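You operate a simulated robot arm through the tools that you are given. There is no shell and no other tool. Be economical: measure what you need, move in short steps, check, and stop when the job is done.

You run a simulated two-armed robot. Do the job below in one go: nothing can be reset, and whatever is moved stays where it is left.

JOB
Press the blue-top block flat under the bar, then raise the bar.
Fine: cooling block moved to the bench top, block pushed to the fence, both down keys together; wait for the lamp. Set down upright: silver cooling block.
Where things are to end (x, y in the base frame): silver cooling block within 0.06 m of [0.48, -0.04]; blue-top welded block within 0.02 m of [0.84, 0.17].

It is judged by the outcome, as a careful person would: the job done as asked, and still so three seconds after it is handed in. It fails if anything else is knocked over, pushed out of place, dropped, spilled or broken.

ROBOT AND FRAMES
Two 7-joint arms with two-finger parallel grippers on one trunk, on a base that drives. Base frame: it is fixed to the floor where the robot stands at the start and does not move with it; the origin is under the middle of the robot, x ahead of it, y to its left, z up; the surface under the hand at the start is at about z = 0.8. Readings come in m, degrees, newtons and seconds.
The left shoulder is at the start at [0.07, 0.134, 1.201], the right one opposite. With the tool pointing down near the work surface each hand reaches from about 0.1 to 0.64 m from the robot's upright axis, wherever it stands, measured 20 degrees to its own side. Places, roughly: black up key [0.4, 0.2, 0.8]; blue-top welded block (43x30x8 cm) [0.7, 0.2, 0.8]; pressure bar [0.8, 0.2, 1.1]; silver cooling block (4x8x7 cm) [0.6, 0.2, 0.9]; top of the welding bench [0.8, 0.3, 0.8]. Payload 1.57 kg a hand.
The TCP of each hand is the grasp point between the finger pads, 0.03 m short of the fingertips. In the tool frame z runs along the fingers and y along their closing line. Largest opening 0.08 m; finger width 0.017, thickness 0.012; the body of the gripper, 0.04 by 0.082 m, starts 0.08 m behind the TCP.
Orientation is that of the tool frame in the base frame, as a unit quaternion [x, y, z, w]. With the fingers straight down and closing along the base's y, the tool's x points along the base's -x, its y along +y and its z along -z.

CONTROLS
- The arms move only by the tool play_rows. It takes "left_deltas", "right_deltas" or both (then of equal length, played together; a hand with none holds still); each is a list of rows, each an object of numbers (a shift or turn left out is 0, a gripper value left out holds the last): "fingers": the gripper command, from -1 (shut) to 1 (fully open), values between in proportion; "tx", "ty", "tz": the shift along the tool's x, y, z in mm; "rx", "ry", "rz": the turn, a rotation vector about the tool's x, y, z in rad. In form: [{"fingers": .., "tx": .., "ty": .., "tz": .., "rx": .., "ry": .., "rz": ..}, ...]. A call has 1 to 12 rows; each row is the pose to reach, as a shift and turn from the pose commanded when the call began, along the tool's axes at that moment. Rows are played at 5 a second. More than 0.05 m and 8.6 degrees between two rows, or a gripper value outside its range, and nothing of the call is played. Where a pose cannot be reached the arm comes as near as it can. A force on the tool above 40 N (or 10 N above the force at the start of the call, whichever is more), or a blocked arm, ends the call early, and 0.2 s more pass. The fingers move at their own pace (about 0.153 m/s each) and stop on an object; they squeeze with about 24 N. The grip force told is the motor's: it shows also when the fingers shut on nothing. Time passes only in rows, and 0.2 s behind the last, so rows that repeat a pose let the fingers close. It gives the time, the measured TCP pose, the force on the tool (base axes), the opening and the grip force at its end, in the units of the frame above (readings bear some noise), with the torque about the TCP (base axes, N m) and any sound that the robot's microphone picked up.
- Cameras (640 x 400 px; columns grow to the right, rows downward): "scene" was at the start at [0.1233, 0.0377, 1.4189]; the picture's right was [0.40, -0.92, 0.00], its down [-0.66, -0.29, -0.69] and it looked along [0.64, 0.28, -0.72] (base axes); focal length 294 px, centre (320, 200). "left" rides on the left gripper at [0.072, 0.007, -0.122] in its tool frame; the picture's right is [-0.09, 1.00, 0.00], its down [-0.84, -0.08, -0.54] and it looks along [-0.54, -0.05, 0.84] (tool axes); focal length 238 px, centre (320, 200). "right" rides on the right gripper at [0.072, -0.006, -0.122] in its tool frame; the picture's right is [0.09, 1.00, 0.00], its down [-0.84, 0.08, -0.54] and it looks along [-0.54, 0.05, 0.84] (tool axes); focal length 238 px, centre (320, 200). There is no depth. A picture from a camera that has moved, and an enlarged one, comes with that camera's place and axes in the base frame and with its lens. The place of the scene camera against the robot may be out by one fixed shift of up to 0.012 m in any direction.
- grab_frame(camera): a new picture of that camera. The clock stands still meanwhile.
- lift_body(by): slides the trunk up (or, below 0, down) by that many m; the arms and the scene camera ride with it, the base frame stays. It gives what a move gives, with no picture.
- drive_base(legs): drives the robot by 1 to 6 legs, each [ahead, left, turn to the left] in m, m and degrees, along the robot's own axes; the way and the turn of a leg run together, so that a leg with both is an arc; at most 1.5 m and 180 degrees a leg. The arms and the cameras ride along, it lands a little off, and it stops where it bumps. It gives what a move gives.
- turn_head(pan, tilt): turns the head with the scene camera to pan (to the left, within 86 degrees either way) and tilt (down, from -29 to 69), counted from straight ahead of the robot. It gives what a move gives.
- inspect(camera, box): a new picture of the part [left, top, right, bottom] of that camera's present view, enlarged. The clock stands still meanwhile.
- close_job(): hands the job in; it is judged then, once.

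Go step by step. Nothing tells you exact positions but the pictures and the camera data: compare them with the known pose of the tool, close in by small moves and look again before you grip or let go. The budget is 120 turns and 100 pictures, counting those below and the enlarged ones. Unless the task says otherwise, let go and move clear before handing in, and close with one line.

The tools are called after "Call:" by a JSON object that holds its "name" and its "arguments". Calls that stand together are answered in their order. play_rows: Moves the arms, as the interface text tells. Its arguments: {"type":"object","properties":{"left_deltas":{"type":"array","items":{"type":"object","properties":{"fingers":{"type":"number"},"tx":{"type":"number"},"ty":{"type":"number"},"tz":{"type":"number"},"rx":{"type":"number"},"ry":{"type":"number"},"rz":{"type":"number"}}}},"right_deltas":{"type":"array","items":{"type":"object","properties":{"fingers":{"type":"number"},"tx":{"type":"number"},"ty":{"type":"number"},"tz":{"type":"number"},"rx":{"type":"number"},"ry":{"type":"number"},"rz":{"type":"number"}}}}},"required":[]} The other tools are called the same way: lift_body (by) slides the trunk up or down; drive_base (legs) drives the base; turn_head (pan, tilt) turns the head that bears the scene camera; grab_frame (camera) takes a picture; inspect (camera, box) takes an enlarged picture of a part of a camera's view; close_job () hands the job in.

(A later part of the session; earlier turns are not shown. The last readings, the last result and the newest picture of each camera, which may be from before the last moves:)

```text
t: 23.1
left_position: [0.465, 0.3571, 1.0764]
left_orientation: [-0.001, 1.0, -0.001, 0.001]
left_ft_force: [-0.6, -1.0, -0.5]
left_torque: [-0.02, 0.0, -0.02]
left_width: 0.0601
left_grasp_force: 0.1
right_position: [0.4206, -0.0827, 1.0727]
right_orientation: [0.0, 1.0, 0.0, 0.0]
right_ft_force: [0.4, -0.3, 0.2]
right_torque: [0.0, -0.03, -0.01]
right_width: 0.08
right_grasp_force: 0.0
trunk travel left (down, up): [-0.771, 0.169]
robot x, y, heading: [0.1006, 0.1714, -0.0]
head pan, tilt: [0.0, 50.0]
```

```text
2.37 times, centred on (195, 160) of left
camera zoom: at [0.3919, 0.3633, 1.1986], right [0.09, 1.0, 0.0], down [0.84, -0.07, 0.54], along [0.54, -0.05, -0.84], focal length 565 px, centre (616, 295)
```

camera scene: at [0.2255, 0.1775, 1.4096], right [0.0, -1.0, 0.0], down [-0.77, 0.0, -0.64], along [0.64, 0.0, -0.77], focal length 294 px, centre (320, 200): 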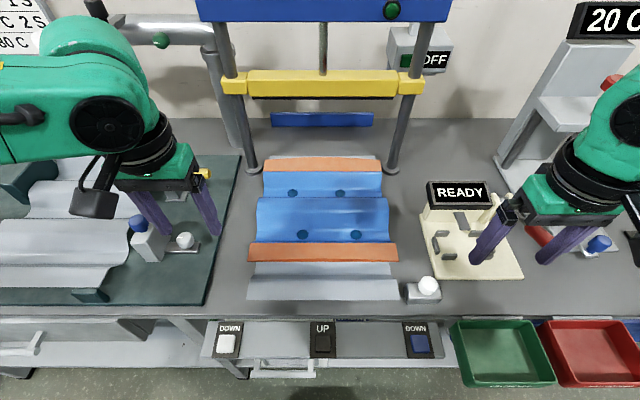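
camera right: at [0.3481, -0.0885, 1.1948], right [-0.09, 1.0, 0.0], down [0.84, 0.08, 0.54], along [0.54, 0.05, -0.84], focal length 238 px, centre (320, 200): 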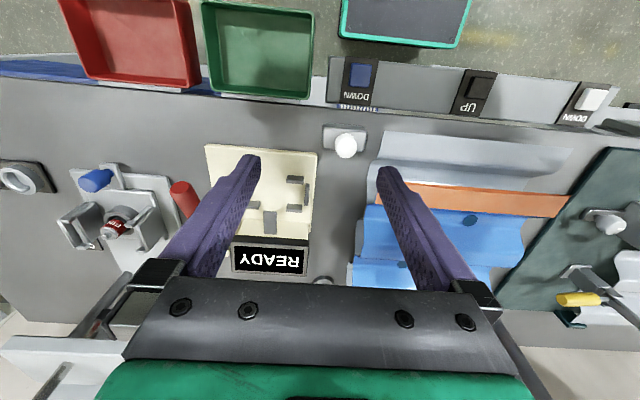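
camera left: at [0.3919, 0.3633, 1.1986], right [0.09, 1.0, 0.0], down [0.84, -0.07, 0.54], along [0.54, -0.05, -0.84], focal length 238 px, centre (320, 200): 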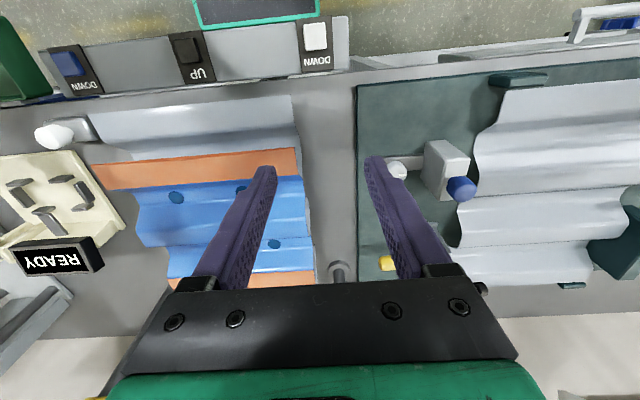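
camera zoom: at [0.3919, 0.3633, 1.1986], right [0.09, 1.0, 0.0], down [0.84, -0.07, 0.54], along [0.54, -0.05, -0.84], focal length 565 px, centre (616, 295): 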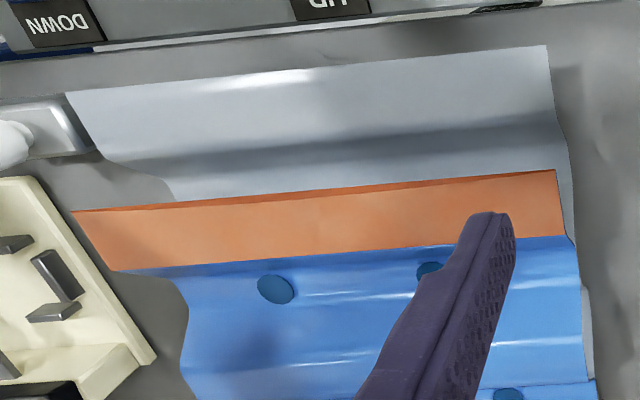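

The front edge is a crest about 0.84 high at x≈0.444. I'll bring both hands in front of it (y 0.245 and 0.095), tips ~1.5 cm above the bench.

Call:
{"name": "play_rows", "arguments": {"left_deltas": [{"tx": 20, "ty": -35, "fingers": 0}, {"tx": 47, "ty": -70}, {"tx": 50, "ty": -112}, {"tx": 50, "ty": -112}, {"tx": 50, "ty": -112, "tz": 45}, {"tx": 50, "ty": -112, "tz": 90}, {"tx": 50, "ty": -112, "tz": 130}, {"tx": 50, "ty": -112, "tz": 130}], "right_deltas": [{"tx": 5, "ty": 45, "fingers": 0}, {"tx": 5, "ty": 90}, {"tx": 5, "ty": 135}, {"tx": 5, "ty": 178}, {"tx": 5, "ty": 178, "tz": 45}, {"tx": 5, "ty": 178, "tz": 90}, {"tx": 5, "ty": 178, "tz": 126}, {"tx": 5, "ty": 178, "tz": 126}]}}

Call:
{"name": "grab_frame", "arguments": {"camera": "scene"}}

Call:
{"name": "grab_frame", "arguments": {"camera": "right"}}

Call:
{"name": "grab_frame", "arguments": {"camera": "left"}}

```text
t: 24.9
left_position: [0.4154, 0.2446, 0.9471]
left_orientation: [-0.001, 1.0, -0.002, 0.001]
left_ft_force: [0.6, -0.7, -0.4]
left_torque: [0.02, 0.01, 0.02]
left_width: 0.0398
left_grasp_force: 0.0
right_position: [0.4152, 0.0939, 0.944]
right_orientation: [-0.001, 1.0, 0.0, 0.002]
right_ft_force: [-0.4, -1.1, 0.1]
right_torque: [-0.02, 0.0, -0.01]
right_width: 0.04
right_grasp_force: 0.0
trunk travel left (down, up): [-0.771, 0.169]
robot x, y, heading: [0.0985, 0.1705, 0.1]
head pan, tilt: [0.0, 50.0]
```

```text
62 pictures are left
camera scene: at [0.2248, 0.1763, 1.4096], right [0.0, -1.0, 0.0], down [-0.77, 0.0, -0.64], along [0.64, 0.0, -0.77], focal length 294 px, centre (320, 200)
```

scene: 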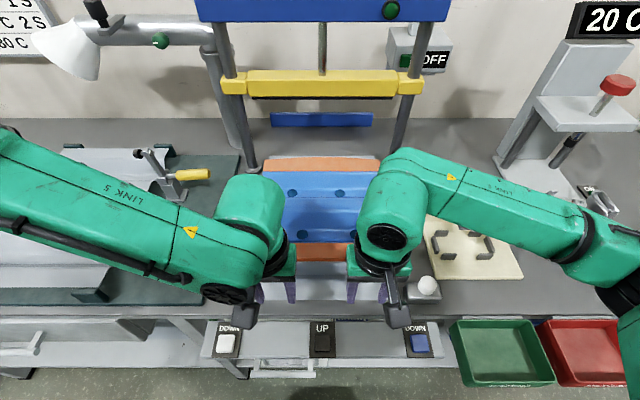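

```text
61 pictures are left
camera right: at [0.3434, 0.0879, 1.0665], right [-0.09, 1.0, 0.0], down [0.84, 0.08, 0.54], along [0.54, 0.05, -0.84], focal length 238 px, centre (320, 200)
```

right: 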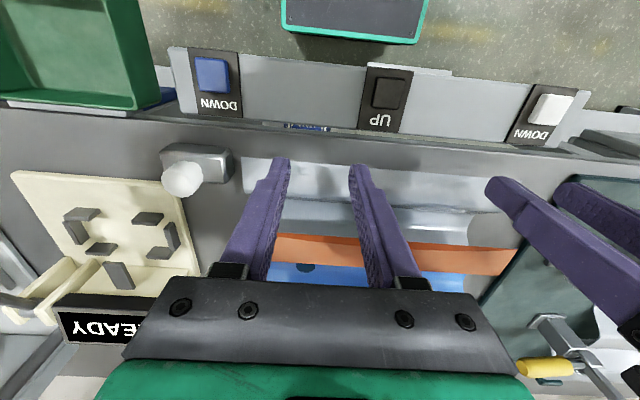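

```text
60 pictures are left
camera left: at [0.3422, 0.2505, 1.0695], right [0.09, 1.0, 0.0], down [0.84, -0.07, 0.54], along [0.54, -0.05, -0.84], focal length 238 px, centre (320, 200)
```

left: 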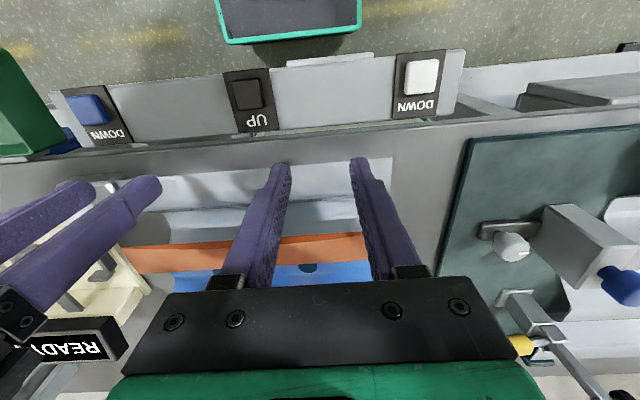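

Descending in front of the edge.

Call:
{"name": "play_rows", "arguments": {"left_deltas": [{"tz": 40}, {"tz": 80}, {"tz": 104}, {"tz": 104}], "right_deltas": [{"tz": 40}, {"tz": 80}, {"tz": 101}, {"tz": 101}]}}

Call:
{"name": "grab_frame", "arguments": {"camera": "right"}}

Call:
{"name": "grab_frame", "arguments": {"camera": "left"}}

```text
t: 25.9
left_position: [0.4132, 0.2673, 0.8625]
left_orientation: [-0.001, 1.0, -0.001, 0.001]
left_ft_force: [0.3, -0.4, 0.3]
left_torque: [0.0, -0.01, -0.03]
left_width: 0.0402
left_grasp_force: 0.0
left hand out of reach, approached as far as the arm can: row 2, 3, 4
right_position: [0.4179, 0.0944, 0.8439]
right_orientation: [0.0, 1.0, 0.0, 0.0]
right_ft_force: [1.1, -0.1, 0.1]
right_torque: [-0.01, 0.02, 0.03]
right_width: 0.0401
right_grasp_force: 0.0
trunk travel left (down, up): [-0.771, 0.169]
robot x, y, heading: [0.1, 0.1759, -0.1]
head pan, tilt: [0.0, 50.0]
```

```text
59 pictures are left
camera right: at [0.3449, 0.0885, 0.9659], right [-0.09, 1.0, 0.0], down [0.84, 0.08, 0.54], along [0.54, 0.05, -0.84], focal length 238 px, centre (320, 200)
```

right: 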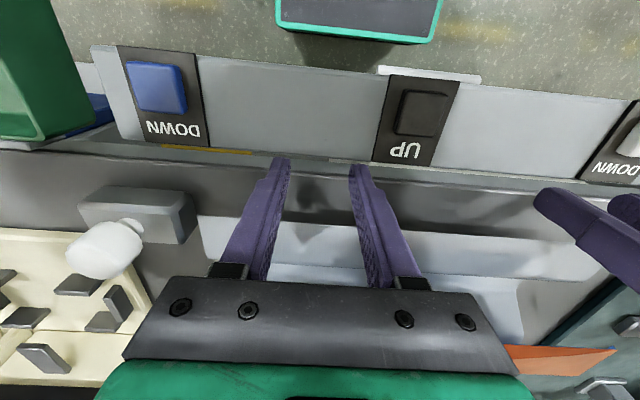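

```text
58 pictures are left
camera left: at [0.3411, 0.2742, 0.9843], right [0.09, 1.0, 0.0], down [0.84, -0.07, 0.54], along [0.54, -0.05, -0.84], focal length 238 px, centre (320, 200)
```

left: 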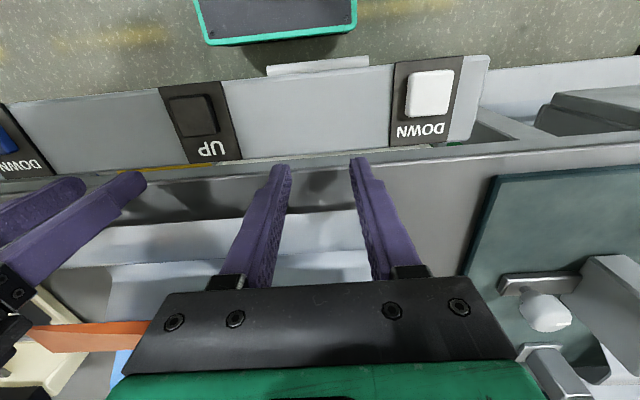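

Left arm hits a reach limit slightly high; I'll drop the trunk 4 cm (hands raised first) to gain room.

Call:
{"name": "play_rows", "arguments": {"left_deltas": [{"tz": -12}, {"tz": -22}, {"tz": -22}], "right_deltas": [{"tz": -20}, {"tz": -42}, {"tz": -42}]}}

Call:
{"name": "lift_body", "arguments": {"by": -0.04}}

Call:
{"name": "play_rows", "arguments": {"left_deltas": [{"ty": -10}, {"ty": -20}, {"ty": -20}]}}

```text
t: 26.7
left_position: [0.4123, 0.2654, 0.8846]
left_orientation: [-0.001, 1.0, -0.002, 0.001]
left_ft_force: [0.4, 0.1, -0.6]
left_torque: [0.01, -0.02, -0.04]
left_width: 0.0399
left_grasp_force: 0.1
right_position: [0.4166, 0.0965, 0.8888]
right_orientation: [0.001, 1.0, 0.0, 0.001]
right_ft_force: [-0.6, -0.1, 0.4]
right_torque: [0.02, -0.01, -0.01]
right_width: 0.0401
right_grasp_force: 0.1
trunk travel left (down, up): [-0.771, 0.169]
robot x, y, heading: [0.1012, 0.1732, 0.1]
head pan, tilt: [0.0, 50.0]
```

```text
t: 27.6
left_position: [0.4121, 0.2653, 0.8457]
left_orientation: [-0.001, 1.0, -0.002, 0.001]
left_ft_force: [0.4, -0.4, -0.2]
left_torque: [-0.01, -0.01, 0.01]
left_width: 0.0403
left_grasp_force: 0.0
right_position: [0.4167, 0.0962, 0.8492]
right_orientation: [0.0, 1.0, 0.0, 0.0]
right_ft_force: [0.6, 0.5, 0.0]
right_torque: [0.0, 0.02, -0.01]
right_width: 0.04
right_grasp_force: 0.2
trunk travel left (down, up): [-0.731, 0.209]
robot x, y, heading: [0.0993, 0.1682, 0.1]
head pan, tilt: [0.0, 50.0]
```

```text
t: 28.4
left_position: [0.4131, 0.2492, 0.8469]
left_orientation: [-0.001, 1.0, -0.001, 0.0]
left_ft_force: [-0.1, -0.1, -0.2]
left_torque: [-0.01, 0.05, -0.01]
left_width: 0.0401
left_grasp_force: 0.1
left hand out of reach, approached as far as the arm can: row 2, 3
right_position: [0.4169, 0.0957, 0.8493]
right_orientation: [0.0, 1.0, 0.0, 0.0]
right_ft_force: [0.2, 0.0, 0.0]
right_torque: [0.02, 0.01, -0.03]
right_width: 0.0399
right_grasp_force: 0.1
trunk travel left (down, up): [-0.731, 0.209]
robot x, y, heading: [0.098, 0.1725, 0.2]
head pan, tilt: [0.0, 50.0]
```

Both hands in place. First push: forward to x≈0.46 slowly.

Call:
{"name": "play_rows", "arguments": {"left_deltas": [{"tx": -12}, {"tx": -20}, {"tx": -27}, {"tx": -34}, {"tx": -40}, {"tx": -47}, {"tx": -47}], "right_deltas": [{"tx": -8}, {"tx": -16}, {"tx": -23}, {"tx": -30}, {"tx": -36}, {"tx": -43}, {"tx": -43}]}}

Call:
{"name": "grab_frame", "arguments": {"camera": "right"}}

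Call:
{"name": "grab_frame", "arguments": {"camera": "left"}}

Call:
{"name": "grab_frame", "arguments": {"camera": "scene"}}

```text
t: 29.9
left_position: [0.4569, 0.2545, 0.852]
left_orientation: [0.0, 1.0, -0.002, 0.002]
left_ft_force: [0.2, -0.3, 0.5]
left_torque: [0.01, -0.04, 0.0]
left_width: 0.0399
left_grasp_force: 0.0
left hand out of reach, approached as far as the arm can: row 3, 4, 5, 6, 7
right_position: [0.4594, 0.0978, 0.8489]
right_orientation: [0.0, 1.0, -0.001, 0.001]
right_ft_force: [0.2, 0.1, 0.1]
right_torque: [0.03, 0.02, -0.01]
right_width: 0.0399
right_grasp_force: 0.1
trunk travel left (down, up): [-0.731, 0.209]
robot x, y, heading: [0.0992, 0.1712, 0.0]
head pan, tilt: [0.0, 50.0]
```

```text
57 pictures are left
camera right: at [0.3869, 0.0909, 0.9713], right [-0.09, 1.0, 0.0], down [0.84, 0.08, 0.54], along [0.54, 0.05, -0.84], focal length 238 px, centre (320, 200)
```

right: 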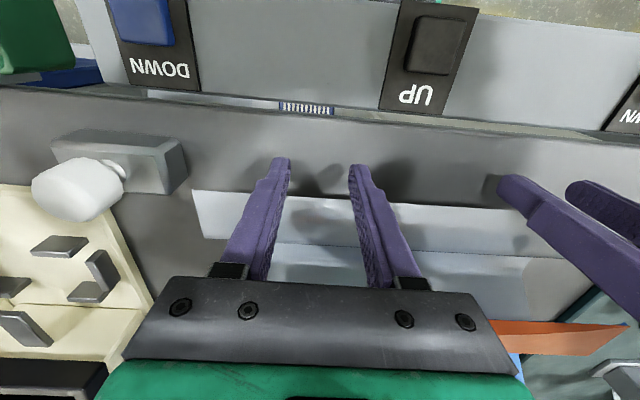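

```text
56 pictures are left
camera left: at [0.3838, 0.2617, 0.9736], right [0.09, 1.0, 0.0], down [0.84, -0.07, 0.54], along [0.54, -0.05, -0.84], focal length 238 px, centre (320, 200)
```

left: 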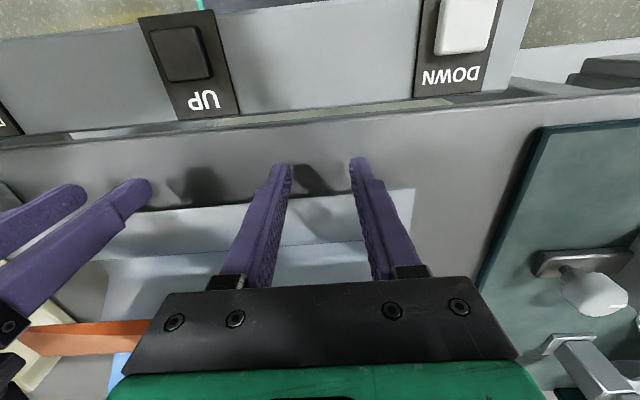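

```text
55 pictures are left
camera scene: at [0.2253, 0.177, 1.3695], right [0.0, -1.0, 0.0], down [-0.77, 0.0, -0.64], along [0.64, 0.0, -0.77], focal length 294 px, centre (320, 200)
```

scene: 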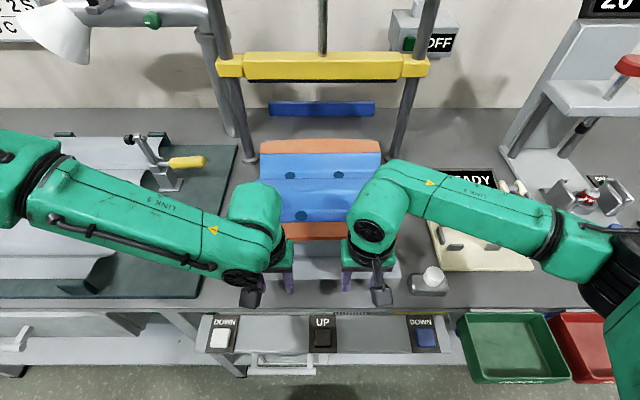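

The block moves with the hands. The left arm nears its cross-body limit, so I'll back off 1 cm, spread the hands slightly with fingers shut, and continue.

Call:
{"name": "play_rows", "arguments": {"left_deltas": [{"tx": 12}, {"tx": 12, "ty": 14, "fingers": -1}, {"tx": 12, "ty": 25, "tz": 5}, {"tx": 12, "ty": 25, "tz": 5}], "right_deltas": [{"tx": 12}, {"tx": 12, "ty": -18, "fingers": -1}, {"tx": 12, "ty": -36, "tz": 2}, {"tx": 12, "ty": -36, "tz": 2}]}}

Call:
{"name": "play_rows", "arguments": {"left_deltas": [{"tx": -10}, {"tx": -20}, {"tx": -28}, {"tx": -36}, {"tx": -44}, {"tx": -52}, {"tx": -60}, {"tx": -68}, {"tx": -68}], "right_deltas": [{"tx": -10}, {"tx": -20}, {"tx": -28}, {"tx": -36}, {"tx": -44}, {"tx": -52}, {"tx": -60}, {"tx": -68}, {"tx": -68}]}}

Call:
{"name": "grab_frame", "arguments": {"camera": "right"}}

Call:
{"name": "grab_frame", "arguments": {"camera": "left"}}

Call:
{"name": "grab_frame", "arguments": {"camera": "scene"}}

```text
t: 30.9
left_position: [0.4429, 0.2781, 0.8469]
left_orientation: [0.0, 1.0, -0.002, 0.001]
left_ft_force: [0.3, -0.3, 0.4]
left_torque: [-0.01, 0.01, 0.01]
left_width: 0.0003
left_grasp_force: 21.6
right_position: [0.448, 0.06, 0.8473]
right_orientation: [0.0, 1.0, -0.001, -0.001]
right_ft_force: [-0.1, 0.5, -0.7]
right_torque: [0.04, 0.02, 0.04]
right_width: 0.0
right_grasp_force: 21.1
trunk travel left (down, up): [-0.731, 0.209]
robot x, y, heading: [0.0947, 0.1723, -0.2]
head pan, tilt: [0.0, 50.0]
```

```text
t: 33.0
left_position: [0.5092, 0.2814, 0.8481]
left_orientation: [-0.001, 1.0, -0.002, 0.001]
left_ft_force: [-1.5, -0.1, 0.6]
left_torque: [-0.04, 0.03, 0.0]
left_width: 0.0
left_grasp_force: 21.4
left hand out of reach, approached as far as the arm can: row 8, 9
right_position: [0.5153, 0.0592, 0.8476]
right_orientation: [0.0, 1.0, -0.001, 0.001]
right_ft_force: [-0.4, 0.0, -0.2]
right_torque: [0.01, -0.03, -0.01]
right_width: 0.0
right_grasp_force: 20.7
trunk travel left (down, up): [-0.731, 0.209]
robot x, y, heading: [0.1003, 0.1656, 0.0]
head pan, tilt: [0.0, 50.0]
```

```text
54 pictures are left
camera right: at [0.4424, 0.0533, 0.9691], right [-0.09, 1.0, 0.0], down [0.84, 0.08, 0.54], along [0.54, 0.05, -0.84], focal length 238 px, centre (320, 200)
```

right: 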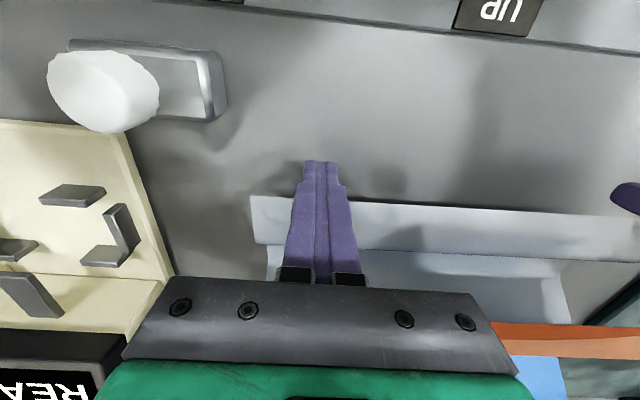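

```text
53 pictures are left
camera left: at [0.4375, 0.2886, 0.9717], right [0.09, 1.0, 0.0], down [0.84, -0.07, 0.54], along [0.54, -0.05, -0.84], focal length 238 px, centre (320, 200)
```

left: 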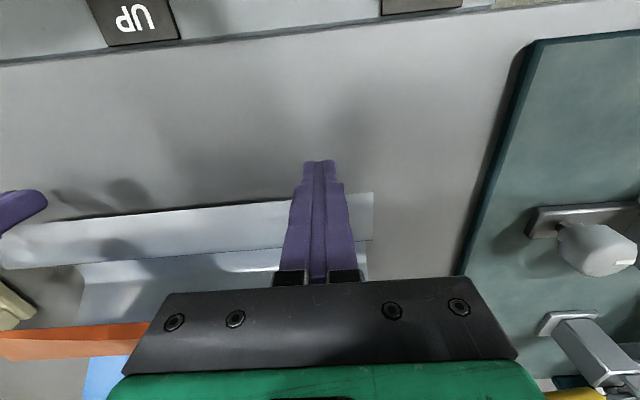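

```text
52 pictures are left
camera scene: at [0.225, 0.1769, 1.3696], right [0.0, -1.0, 0.0], down [-0.77, 0.0, -0.64], along [0.64, 0.0, -0.77], focal length 294 px, centre (320, 200)
```

scene: 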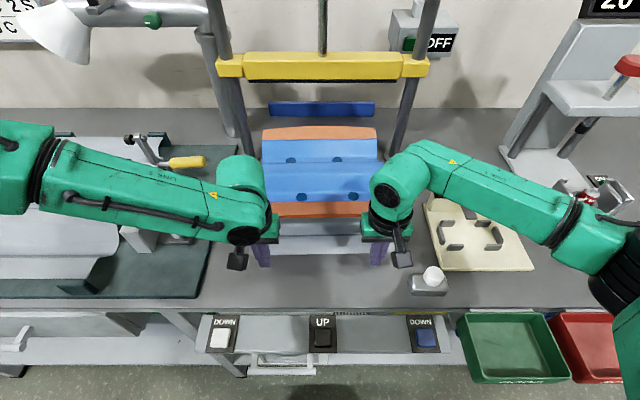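

The block is moving straight (left lags ~6 mm at its reach limit). Lowering the trunk another 8 cm, with hands raised by the same, should give both arms room.

Call:
{"name": "play_rows", "arguments": {"left_deltas": [{"tx": 14}, {"tx": 14, "tz": -40}, {"tx": 14, "tz": -80}, {"tx": 14, "tz": -80}], "right_deltas": [{"tx": 14}, {"tx": 14, "tz": -40}, {"tx": 14, "tz": -80}, {"tx": 14, "tz": -80}]}}

Call:
{"name": "lift_body", "arguments": {"by": -0.08}}

Call:
{"name": "grab_frame", "arguments": {"camera": "scene"}}

```text
t: 34.0
left_position: [0.497, 0.2836, 0.931]
left_orientation: [0.0, 1.0, -0.002, 0.001]
left_ft_force: [-0.7, -0.8, 0.0]
left_torque: [-0.02, -0.02, -0.02]
left_width: 0.0
left_grasp_force: 21.5
right_position: [0.5003, 0.0589, 0.9273]
right_orientation: [0.0, 1.0, 0.0, 0.0]
right_ft_force: [0.8, 0.7, -0.3]
right_torque: [-0.01, 0.03, 0.03]
right_width: 0.0
right_grasp_force: 21.3
trunk travel left (down, up): [-0.731, 0.209]
robot x, y, heading: [0.0975, 0.1695, -0.1]
head pan, tilt: [0.0, 50.0]
```

```text
t: 35.1
left_position: [0.497, 0.2832, 0.8518]
left_orientation: [-0.001, 1.0, -0.001, 0.001]
left_ft_force: [-0.3, -0.3, 0.3]
left_torque: [-0.03, -0.04, 0.01]
left_width: 0.0
left_grasp_force: 21.3
right_position: [0.5007, 0.0589, 0.8467]
right_orientation: [0.0, 1.0, 0.0, 0.0]
right_ft_force: [0.4, -0.7, 0.3]
right_torque: [0.02, -0.02, -0.02]
right_width: 0.0002
right_grasp_force: 21.6
trunk travel left (down, up): [-0.651, 0.289]
robot x, y, heading: [0.0962, 0.172, -0.1]
head pan, tilt: [0.0, 50.0]
```

```text
51 pictures are left
camera scene: at [0.2254, 0.177, 1.2896], right [0.0, -1.0, 0.0], down [-0.77, 0.0, -0.64], along [0.64, 0.0, -0.77], focal length 294 px, centre (320, 200)
```

scene: 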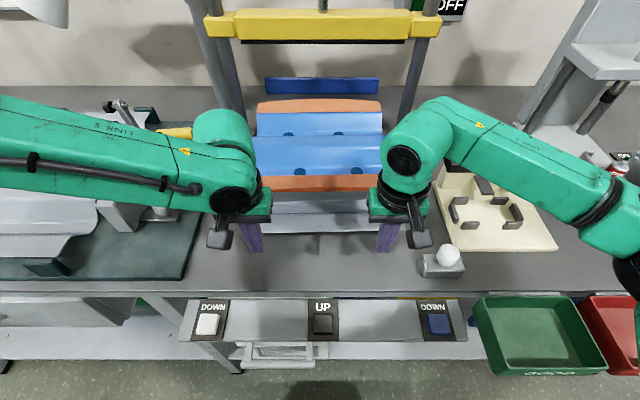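

Call:
{"name": "play_rows", "arguments": {"left_deltas": [{"tx": -9, "tz": 4}, {"tx": -17, "tz": 4}, {"tx": -25, "tz": 4}, {"tx": -33, "tz": 4}, {"tx": -41, "tz": 4}, {"tx": -49, "tz": 4}, {"tx": -57, "tz": 4}, {"tx": -63, "tz": 4}, {"tx": -63, "tz": 4}], "right_deltas": [{"tx": -5}, {"tx": -13}, {"tx": -21}, {"tx": -29}, {"tx": -37}, {"tx": -45}, {"tx": -53}, {"tx": -59}, {"tx": -59}]}}

Call:
{"name": "grab_frame", "arguments": {"camera": "scene"}}

Call:
{"name": "grab_frame", "arguments": {"camera": "right"}}

Call:
{"name": "grab_frame", "arguments": {"camera": "left"}}

```text
t: 37.1
left_position: [0.5596, 0.2854, 0.8462]
left_orientation: [0.0, 1.0, -0.002, 0.001]
left_ft_force: [-1.4, -0.2, 0.2]
left_torque: [0.01, 0.02, -0.01]
left_width: 0.0
left_grasp_force: 21.0
right_position: [0.5567, 0.0586, 0.8483]
right_orientation: [0.0, 1.0, 0.001, 0.001]
right_ft_force: [-1.4, 0.0, 0.4]
right_torque: [0.01, 0.03, 0.0]
right_width: 0.0001
right_grasp_force: 21.0
trunk travel left (down, up): [-0.651, 0.289]
robot x, y, heading: [0.0982, 0.1711, 0.2]
head pan, tilt: [0.0, 50.0]
```

```text
50 pictures are left
camera scene: at [0.2251, 0.1771, 1.2896], right [0.0, -1.0, 0.0], down [-0.77, 0.0, -0.64], along [0.64, 0.0, -0.77], focal length 294 px, centre (320, 200)
```

scene: 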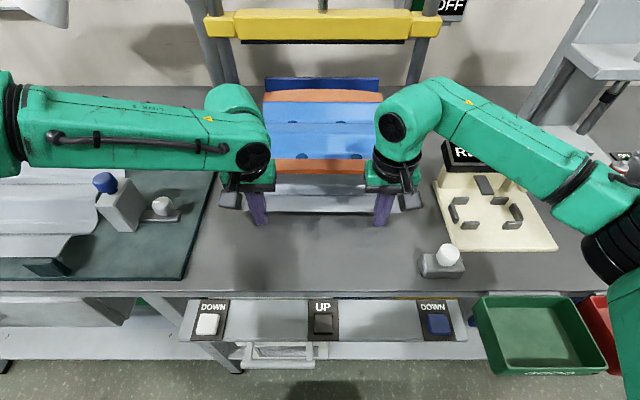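

```text
49 pictures are left
camera right: at [0.4846, 0.0522, 0.9696], right [-0.09, 1.0, 0.0], down [0.84, 0.08, 0.54], along [0.54, 0.05, -0.84], focal length 238 px, centre (320, 200)
```

right: 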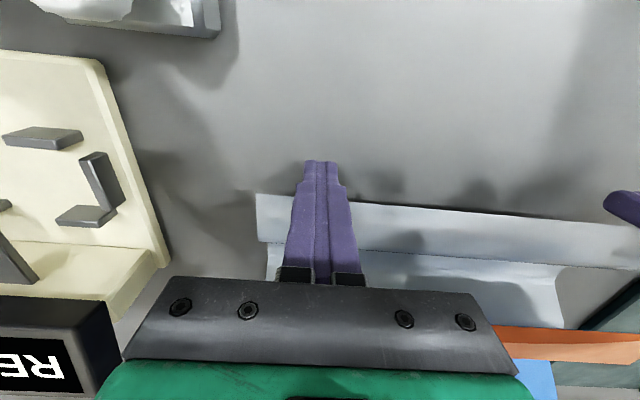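

```text
48 pictures are left
camera left: at [0.4873, 0.2907, 0.9694], right [0.09, 1.0, 0.0], down [0.84, -0.07, 0.54], along [0.54, -0.05, -0.84], focal length 238 px, centre (320, 200)
```

left: 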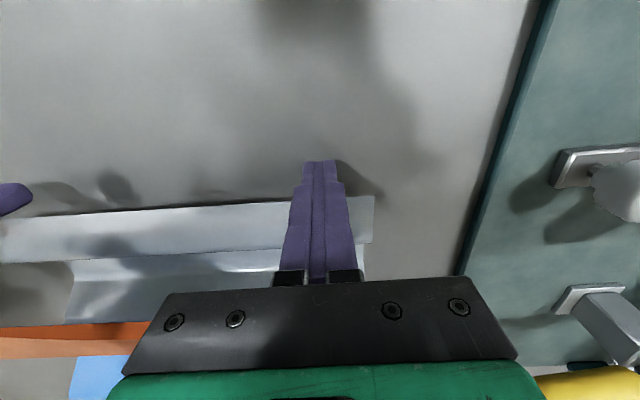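

Good: block centre y≈0.168, front at x≈0.568. Pushing on 45 mm.

Call:
{"name": "play_rows", "arguments": {"left_deltas": [{"tx": -6}, {"tx": -12}, {"tx": -18}, {"tx": -24}, {"tx": -30}, {"tx": -36}, {"tx": -42}, {"tx": -42}], "right_deltas": [{"tx": -9}, {"tx": -15}, {"tx": -21}, {"tx": -27}, {"tx": -33}, {"tx": -39}, {"tx": -45}, {"tx": -45}]}}

Call:
{"name": "grab_frame", "arguments": {"camera": "scene"}}

```text
t: 38.9
left_position: [0.5885, 0.295, 0.8531]
left_orientation: [-0.001, 1.0, -0.002, 0.002]
left_ft_force: [-0.3, 0.3, -0.3]
left_torque: [0.0, -0.01, -0.02]
left_width: 0.0001
left_grasp_force: 21.0
left hand out of reach, approached as far as the arm can: row 4, 5, 6, 7, 8
right_position: [0.6024, 0.0588, 0.8459]
right_orientation: [0.0, 1.0, 0.0, 0.0]
right_ft_force: [-2.2, 0.4, 0.1]
right_torque: [-0.05, 0.03, 0.01]
right_width: 0.0
right_grasp_force: 21.7
trunk travel left (down, up): [-0.651, 0.289]
robot x, y, heading: [0.1022, 0.171, 0.3]
head pan, tilt: [0.0, 50.0]
```

```text
47 pictures are left
camera scene: at [0.2252, 0.1769, 1.2896], right [0.0, -1.0, 0.0], down [-0.77, 0.0, -0.64], along [0.64, 0.0, -0.77], focal length 294 px, centre (320, 200)
```

scene: 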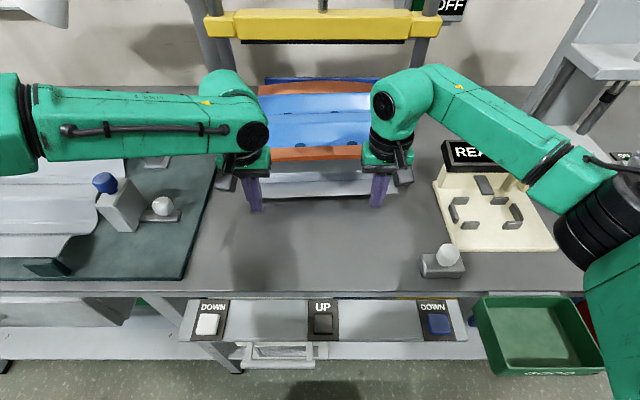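

The left arm lags and the block is slightly yawed. I'll retract the hands 7 cm and drive the base forward 6 cm to get reach.

Call:
{"name": "play_rows", "arguments": {"left_deltas": [{"tx": 25}, {"tx": 50}, {"tx": 72}, {"tx": 72}], "right_deltas": [{"tx": 25}, {"tx": 50}, {"tx": 85}, {"tx": 85}]}}

Call:
{"name": "drive_base", "arguments": {"legs": [[0.06, 0, 0]]}}

Call:
{"name": "grab_frame", "arguments": {"camera": "scene"}}

Call:
{"name": "grab_frame", "arguments": {"camera": "left"}}

Call:
{"name": "grab_frame", "arguments": {"camera": "right"}}

```text
t: 39.9
left_position: [0.5178, 0.2943, 0.8517]
left_orientation: [-0.001, 1.0, -0.002, 0.001]
left_ft_force: [0.2, 1.0, 0.0]
left_torque: [-0.04, 0.03, 0.01]
left_width: 0.0
left_grasp_force: 21.2
right_position: [0.5191, 0.0587, 0.8445]
right_orientation: [0.0, 1.0, 0.0, 0.0]
right_ft_force: [0.5, -0.4, 0.8]
right_torque: [-0.01, 0.01, 0.02]
right_width: 0.0
right_grasp_force: 21.3
trunk travel left (down, up): [-0.651, 0.289]
robot x, y, heading: [0.098, 0.1717, -0.0]
head pan, tilt: [0.0, 50.0]
```

```text
t: 40.9
left_position: [0.5753, 0.2926, 0.8522]
left_orientation: [-0.001, 1.0, -0.002, 0.0]
left_ft_force: [-0.1, 0.6, 0.5]
left_torque: [0.03, 0.0, 0.0]
left_width: 0.0
left_grasp_force: 21.6
right_position: [0.5768, 0.059, 0.8465]
right_orientation: [0.0, 1.0, 0.0, 0.001]
right_ft_force: [-0.8, -0.5, 0.9]
right_torque: [0.03, -0.01, 0.0]
right_width: 0.0
right_grasp_force: 21.2
trunk travel left (down, up): [-0.651, 0.289]
robot x, y, heading: [0.1564, 0.1695, -0.0]
head pan, tilt: [0.0, 50.0]
```

```text
46 pictures are left
camera scene: at [0.2842, 0.1771, 1.2896], right [0.0, -1.0, 0.0], down [-0.77, 0.0, -0.64], along [0.64, 0.0, -0.77], focal length 294 px, centre (320, 200)
```

scene: 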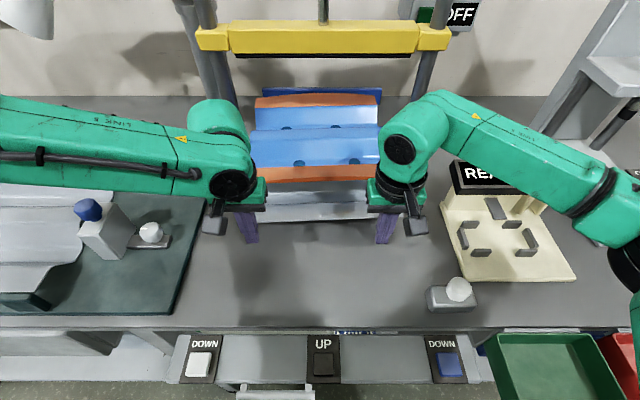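

```text
45 pictures are left
camera left: at [0.5025, 0.3007, 0.9739], right [0.09, 1.0, 0.0], down [0.84, -0.07, 0.54], along [0.54, -0.05, -0.84], focal length 238 px, centre (320, 200)
```

left: 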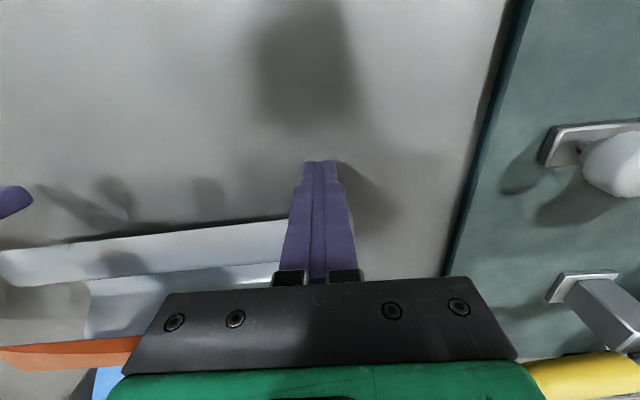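

```text
44 pictures are left
camera right: at [0.5045, 0.0526, 0.9689], right [-0.09, 1.0, 0.0], down [0.84, 0.08, 0.54], along [0.54, 0.05, -0.84], focal length 238 px, centre (320, 200)
```

right: 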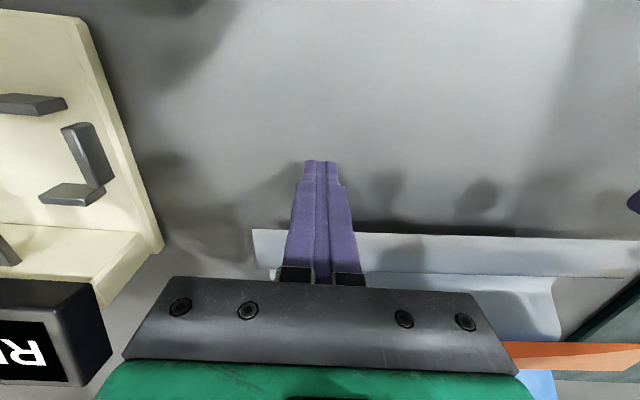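

I'll square the block: left hand pushes to x≈0.603 with the right waiting at its last contact.

Call:
{"name": "play_rows", "arguments": {"left_deltas": [{"tx": -5, "ty": -8, "tz": 5}, {"tx": -11, "ty": -8, "tz": 5}, {"tx": -17, "ty": -8, "tz": 5}, {"tx": -23, "ty": -8, "tz": 5}, {"tx": -28, "ty": -8, "tz": 5}, {"tx": -28, "ty": -8, "tz": 5}], "right_deltas": [{"tx": -10}, {"tx": -20}, {"tx": -24}, {"tx": -24}, {"tx": -24}, {"tx": -24}]}}

Call:
{"name": "grab_frame", "arguments": {"camera": "scene"}}

Call:
{"name": "grab_frame", "arguments": {"camera": "left"}}

Call:
{"name": "grab_frame", "arguments": {"camera": "right"}}

```text
t: 42.3
left_position: [0.6032, 0.2853, 0.8478]
left_orientation: [-0.001, 1.0, -0.002, 0.0]
left_ft_force: [-1.1, -0.4, -0.6]
left_torque: [-0.05, 0.01, 0.03]
left_width: 0.0
left_grasp_force: 21.4
right_position: [0.6023, 0.0582, 0.8473]
right_orientation: [0.0, 1.0, 0.0, 0.0]
right_ft_force: [-0.3, 0.1, 0.2]
right_torque: [-0.01, -0.02, 0.0]
right_width: 0.0003
right_grasp_force: 21.4
trunk travel left (down, up): [-0.651, 0.289]
robot x, y, heading: [0.1575, 0.1702, -0.0]
head pan, tilt: [0.0, 50.0]
```

```text
43 pictures are left
camera scene: at [0.2847, 0.1772, 1.2896], right [0.0, -1.0, 0.0], down [-0.77, 0.0, -0.64], along [0.64, 0.0, -0.77], focal length 294 px, centre (320, 200)
```

scene: 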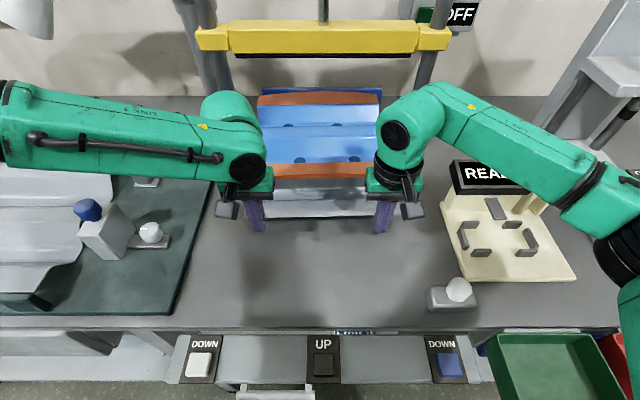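

```text
42 pictures are left
camera left: at [0.5302, 0.2921, 0.969], right [0.09, 1.0, 0.0], down [0.84, -0.07, 0.54], along [0.54, -0.05, -0.84], focal length 238 px, centre (320, 200)
```

left: 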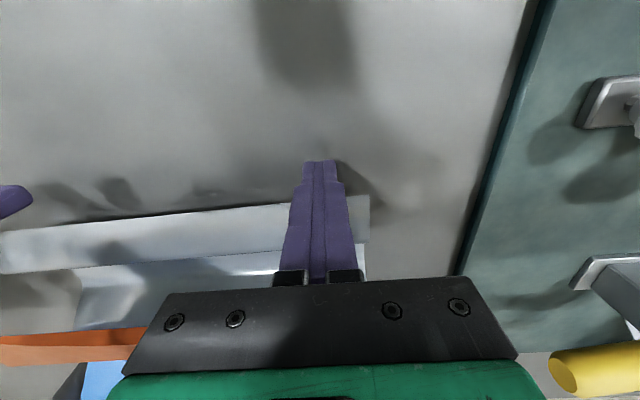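

```text
41 pictures are left
camera right: at [0.5294, 0.0522, 0.9693], right [-0.09, 1.0, 0.0], down [0.84, 0.08, 0.54], along [0.54, 0.05, -0.84], focal length 238 px, centre (320, 200)
```

right: 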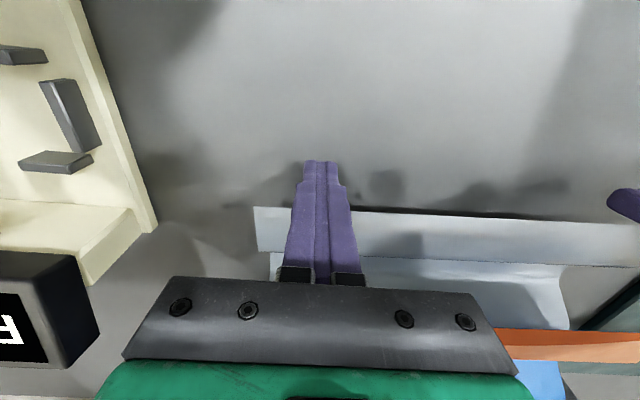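

The right side leads by ~1 cm still; push the left further in small steps, then both gently to the fence.

Call:
{"name": "play_rows", "arguments": {"left_deltas": [{"tx": -3}, {"tx": -6}, {"tx": -9}, {"tx": -11}, {"tx": -11}], "right_deltas": [{"tx": -2}, {"tx": -4}, {"tx": -6}, {"tx": -8}, {"tx": -8}]}}

Call:
{"name": "inspect", "arguments": {"camera": "scene", "box": [230, 60, 420, 230]}}

Call:
{"name": "grab_frame", "arguments": {"camera": "left"}}

Call:
{"name": "grab_frame", "arguments": {"camera": "right"}}

```text
t: 43.5
left_position: [0.615, 0.2866, 0.8485]
left_orientation: [-0.001, 1.0, -0.002, 0.001]
left_ft_force: [-1.2, 0.2, 0.4]
left_torque: [-0.03, 0.03, -0.02]
left_width: 0.0
left_grasp_force: 21.7
right_position: [0.6086, 0.0579, 0.8473]
right_orientation: [-0.001, 1.0, 0.0, 0.001]
right_ft_force: [-0.6, 1.1, -0.4]
right_torque: [0.01, -0.01, 0.01]
right_width: 0.0001
right_grasp_force: 21.2
trunk travel left (down, up): [-0.651, 0.289]
robot x, y, heading: [0.1551, 0.1722, -0.0]
head pan, tilt: [0.0, 50.0]
```

```text
2.35 times, centred on (325, 145) of scene
camera zoom: at [0.2846, 0.1771, 1.2896], right [0.0, -1.0, 0.0], down [-0.77, 0.0, -0.64], along [0.64, 0.0, -0.77], focal length 693 px, centre (308, 329)
```

zoom: 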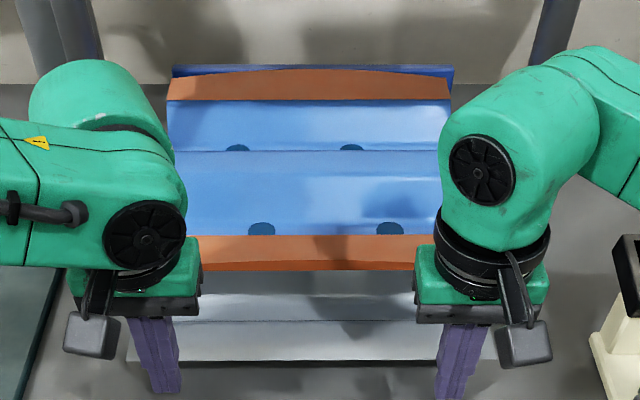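

```text
39 pictures are left
camera left: at [0.5417, 0.2931, 0.9698], right [0.09, 1.0, 0.0], down [0.84, -0.07, 0.54], along [0.54, -0.05, -0.84], focal length 238 px, centre (320, 200)
```

left: 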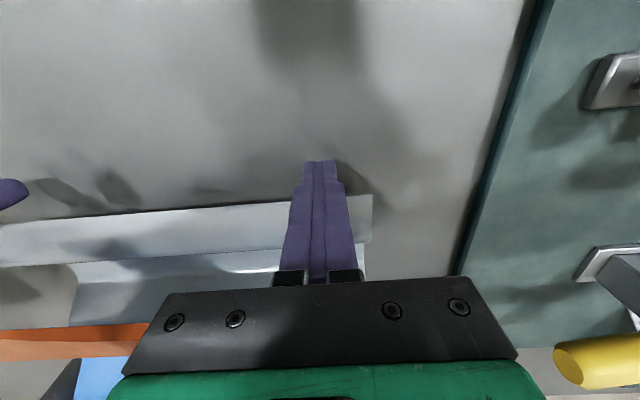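

```text
38 pictures are left
camera right: at [0.5361, 0.0518, 0.9686], right [-0.09, 1.0, 0.0], down [0.84, 0.08, 0.54], along [0.54, 0.05, -0.84], focal length 238 px, centre (320, 200)
```

right: 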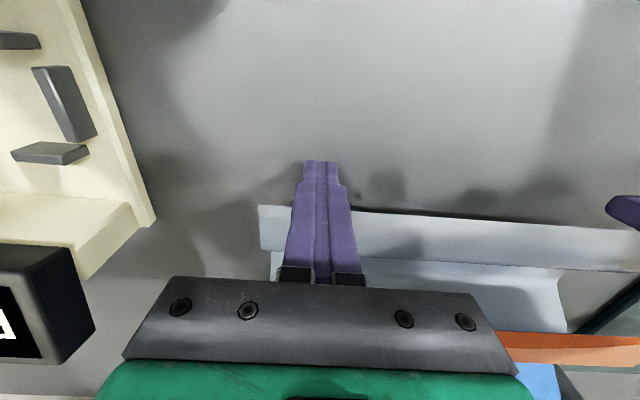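

Nearly square: front ≈0.625, centre y≈0.169. A last gentle push with both hands until they feel the fence.

Call:
{"name": "play_rows", "arguments": {"left_deltas": [{"tx": 0}, {"tx": -1}, {"tx": -2}, {"tx": -4}, {"tx": -6}, {"tx": -6}], "right_deltas": [{"tx": -4}, {"tx": -7}, {"tx": -9}, {"tx": -11}, {"tx": -13}, {"tx": -13}]}}

Call:
{"name": "inspect", "arguments": {"camera": "scene", "box": [230, 60, 420, 230]}}

Call:
{"name": "grab_frame", "arguments": {"camera": "right"}}

```text
t: 44.9
left_position: [0.6199, 0.2855, 0.8467]
left_orientation: [-0.002, 1.0, -0.002, 0.001]
left_ft_force: [-1.0, 0.4, 0.1]
left_torque: [0.03, -0.01, 0.03]
left_width: 0.0
left_grasp_force: 21.5
right_position: [0.6231, 0.0585, 0.8458]
right_orientation: [0.0, 1.0, 0.0, 0.001]
right_ft_force: [-0.6, -0.4, -0.3]
right_torque: [-0.03, -0.01, -0.01]
right_width: 0.0002
right_grasp_force: 21.4
trunk travel left (down, up): [-0.651, 0.289]
robot x, y, heading: [0.1597, 0.1677, -0.1]
head pan, tilt: [0.0, 50.0]
```

```text
2.35 times, centred on (325, 145) of scene
camera zoom: at [0.2844, 0.177, 1.2896], right [0.0, -1.0, 0.0], down [-0.77, 0.0, -0.64], along [0.64, 0.0, -0.77], focal length 693 px, centre (308, 329)
```

zoom: 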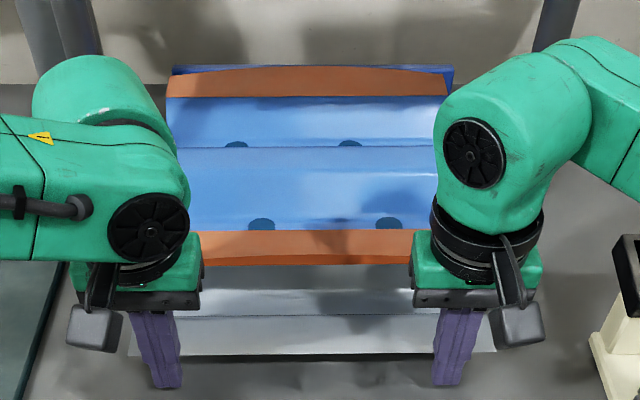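

```text
36 pictures are left
camera right: at [0.5503, 0.0526, 0.9685], right [-0.09, 1.0, 0.0], down [0.84, 0.08, 0.54], along [0.54, 0.05, -0.84], focal length 238 px, centre (320, 200)
```

right: 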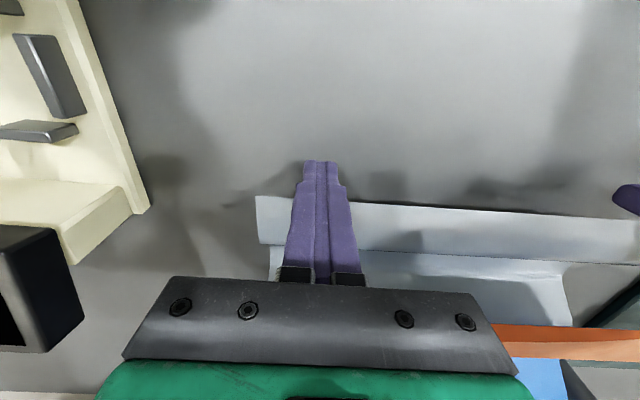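

Call:
{"name": "play_rows", "arguments": {"left_deltas": [{"tx": -2}, {"tx": -4}, {"tx": -5}, {"tx": -6}, {"tx": -7}], "right_deltas": [{"tx": -1}, {"tx": -2}, {"tx": -3}, {"tx": -3.5}, {"tx": -4}]}}

Call:
{"name": "inspect", "arguments": {"camera": "scene", "box": [240, 70, 400, 130]}}

```text
t: 46.1
left_position: [0.6235, 0.2878, 0.848]
left_orientation: [-0.001, 1.0, -0.001, 0.001]
left_ft_force: [-7.7, 2.7, -3.5]
left_torque: [0.08, 0.15, 0.03]
left_width: 0.0001
left_grasp_force: 21.4
right_position: [0.6237, 0.0598, 0.8479]
right_orientation: [-0.001, 1.0, 0.0, 0.001]
right_ft_force: [-10.1, 3.5, 0.2]
right_torque: [0.1, 0.13, 0.02]
right_width: 0.0
right_grasp_force: 21.6
trunk travel left (down, up): [-0.651, 0.289]
robot x, y, heading: [0.1593, 0.1709, -0.2]
head pan, tilt: [0.0, 50.0]
```

```text
4.00 times, centred on (320, 100) of scene
camera zoom: at [0.2808, 0.1786, 1.2899], right [0.0, -1.0, 0.0], down [-0.76, 0.0, -0.65], along [0.65, 0.0, -0.76], focal length 1178 px, centre (320, 600)
```

zoom: 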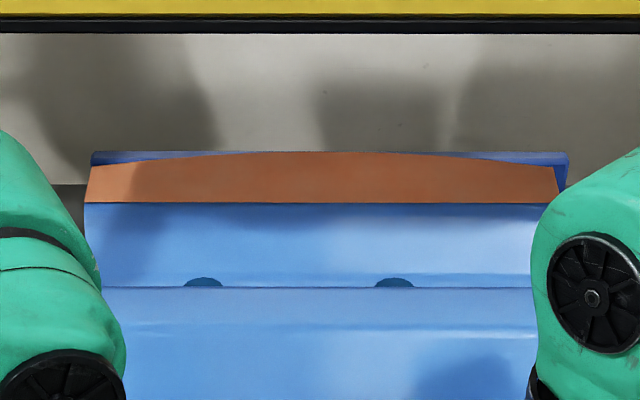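

Fence contact felt on both sides with both hands at x=0.6236, so the block is square and seated. Retract the hands and rise, then back the base up to work the keys.

Call:
{"name": "play_rows", "arguments": {"left_deltas": [{"tx": 15}, {"tx": 45}, {"tx": 75}, {"tx": 75, "tz": -40}, {"tx": 75, "tz": -80}, {"tx": 75, "tz": -125}, {"tx": 75, "tz": -125}], "right_deltas": [{"tx": 15}, {"tx": 45}, {"tx": 75}, {"tx": 75, "tz": -40}, {"tx": 75, "tz": -80}, {"tx": 75, "tz": -125}, {"tx": 75, "tz": -125}]}}

Call:
{"name": "drive_base", "arguments": {"legs": [[-0.1, 0, 0]]}}

Call:
{"name": "grab_frame", "arguments": {"camera": "scene"}}

```text
t: 47.7
left_position: [0.5513, 0.2849, 0.9716]
left_orientation: [0.0, 1.0, -0.002, 0.001]
left_ft_force: [0.1, -1.0, 0.1]
left_torque: [0.02, 0.02, 0.01]
left_width: 0.0001
left_grasp_force: 21.3
right_position: [0.5511, 0.056, 0.9741]
right_orientation: [0.0, 1.0, 0.0, 0.0]
right_ft_force: [-0.9, 0.3, -0.5]
right_torque: [-0.02, 0.05, 0.0]
right_width: 0.0
right_grasp_force: 21.1
trunk travel left (down, up): [-0.651, 0.289]
robot x, y, heading: [0.1584, 0.166, 0.1]
head pan, tilt: [0.0, 50.0]
```

```text
t: 48.8
left_position: [0.4522, 0.2853, 0.9714]
left_orientation: [-0.002, 1.0, -0.001, 0.001]
left_ft_force: [-0.2, 0.3, 0.1]
left_torque: [-0.02, 0.0, -0.03]
left_width: 0.0002
left_grasp_force: 21.5
right_position: [0.4521, 0.0562, 0.9738]
right_orientation: [-0.001, 1.0, 0.0, 0.0]
right_ft_force: [-0.1, -0.8, 0.4]
right_torque: [0.0, -0.02, 0.01]
right_width: 0.0
right_grasp_force: 21.2
trunk travel left (down, up): [-0.651, 0.289]
robot x, y, heading: [0.0586, 0.1704, -0.2]
head pan, tilt: [0.0, 50.0]
```

```text
34 pictures are left
camera scene: at [0.1855, 0.1772, 1.2895], right [0.0, -1.0, 0.0], down [-0.77, 0.0, -0.64], along [0.64, 0.0, -0.77], focal length 294 px, centre (320, 200)
```

scene: 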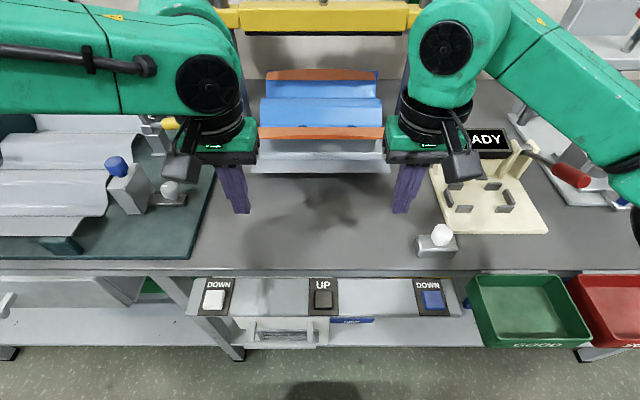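

Moving hands above the two DOWN keys and looking.

Call:
{"name": "play_rows", "arguments": {"left_deltas": [{"tx": 25, "ty": 24}, {"tx": 50, "ty": 48}, {"tx": 74, "ty": 70}, {"tx": 74, "ty": 70}], "right_deltas": [{"tx": 25, "ty": -24}, {"tx": 50, "ty": -48}, {"tx": 74, "ty": -71}, {"tx": 74, "ty": -71}]}}

Call:
{"name": "grab_frame", "arguments": {"camera": "left"}}

Call:
{"name": "grab_frame", "arguments": {"camera": "right"}}

Call:
{"name": "inspect", "arguments": {"camera": "scene", "box": [180, 220, 480, 360]}}

```text
t: 49.8
left_position: [0.3782, 0.3553, 0.969]
left_orientation: [-0.002, 1.0, -0.002, 0.0]
left_ft_force: [1.0, -0.5, 0.0]
left_torque: [0.04, 0.06, 0.01]
left_width: 0.0001
left_grasp_force: 20.9
right_position: [0.3777, -0.0134, 0.9739]
right_orientation: [-0.001, 1.0, 0.0, 0.0]
right_ft_force: [0.7, -0.3, -0.3]
right_torque: [0.02, 0.02, -0.01]
right_width: 0.0001
right_grasp_force: 21.9
trunk travel left (down, up): [-0.651, 0.289]
robot x, y, heading: [0.0604, 0.1727, 0.3]
head pan, tilt: [0.0, 50.0]
```

```text
33 pictures are left
camera left: at [0.3056, 0.3623, 1.0918], right [0.09, 1.0, 0.0], down [0.84, -0.07, 0.54], along [0.54, -0.05, -0.84], focal length 238 px, centre (320, 200)
```

left: 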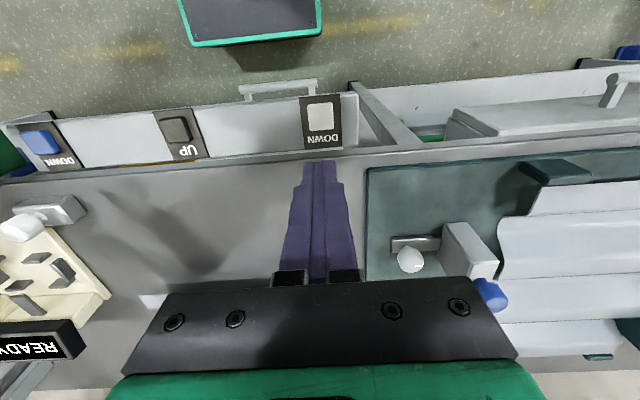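

```text
32 pictures are left
camera right: at [0.3046, -0.0204, 1.0964], right [-0.09, 1.0, 0.0], down [0.84, 0.08, 0.54], along [0.54, 0.05, -0.84], focal length 238 px, centre (320, 200)
```

right: 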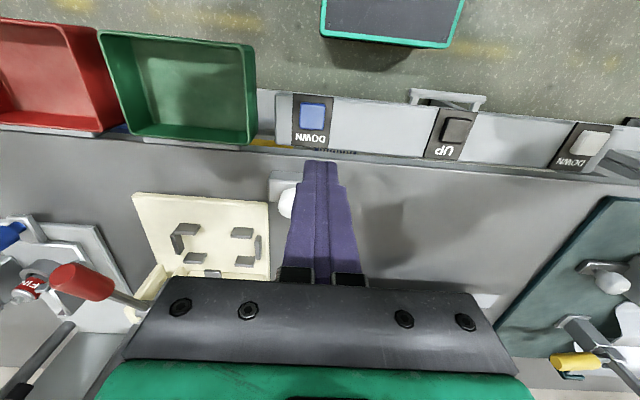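

```text
2.13 times, centred on (330, 290) of scene
camera zoom: at [0.1862, 0.1769, 1.2894], right [0.0, -1.0, 0.0], down [-0.77, 0.0, -0.64], along [0.64, 0.0, -0.77], focal length 628 px, centre (299, 8)
```

zoom: 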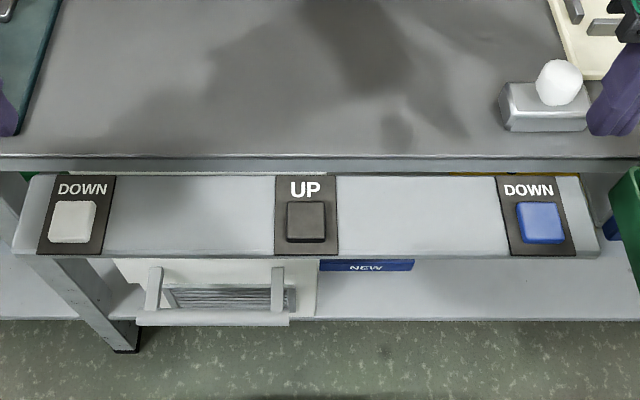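

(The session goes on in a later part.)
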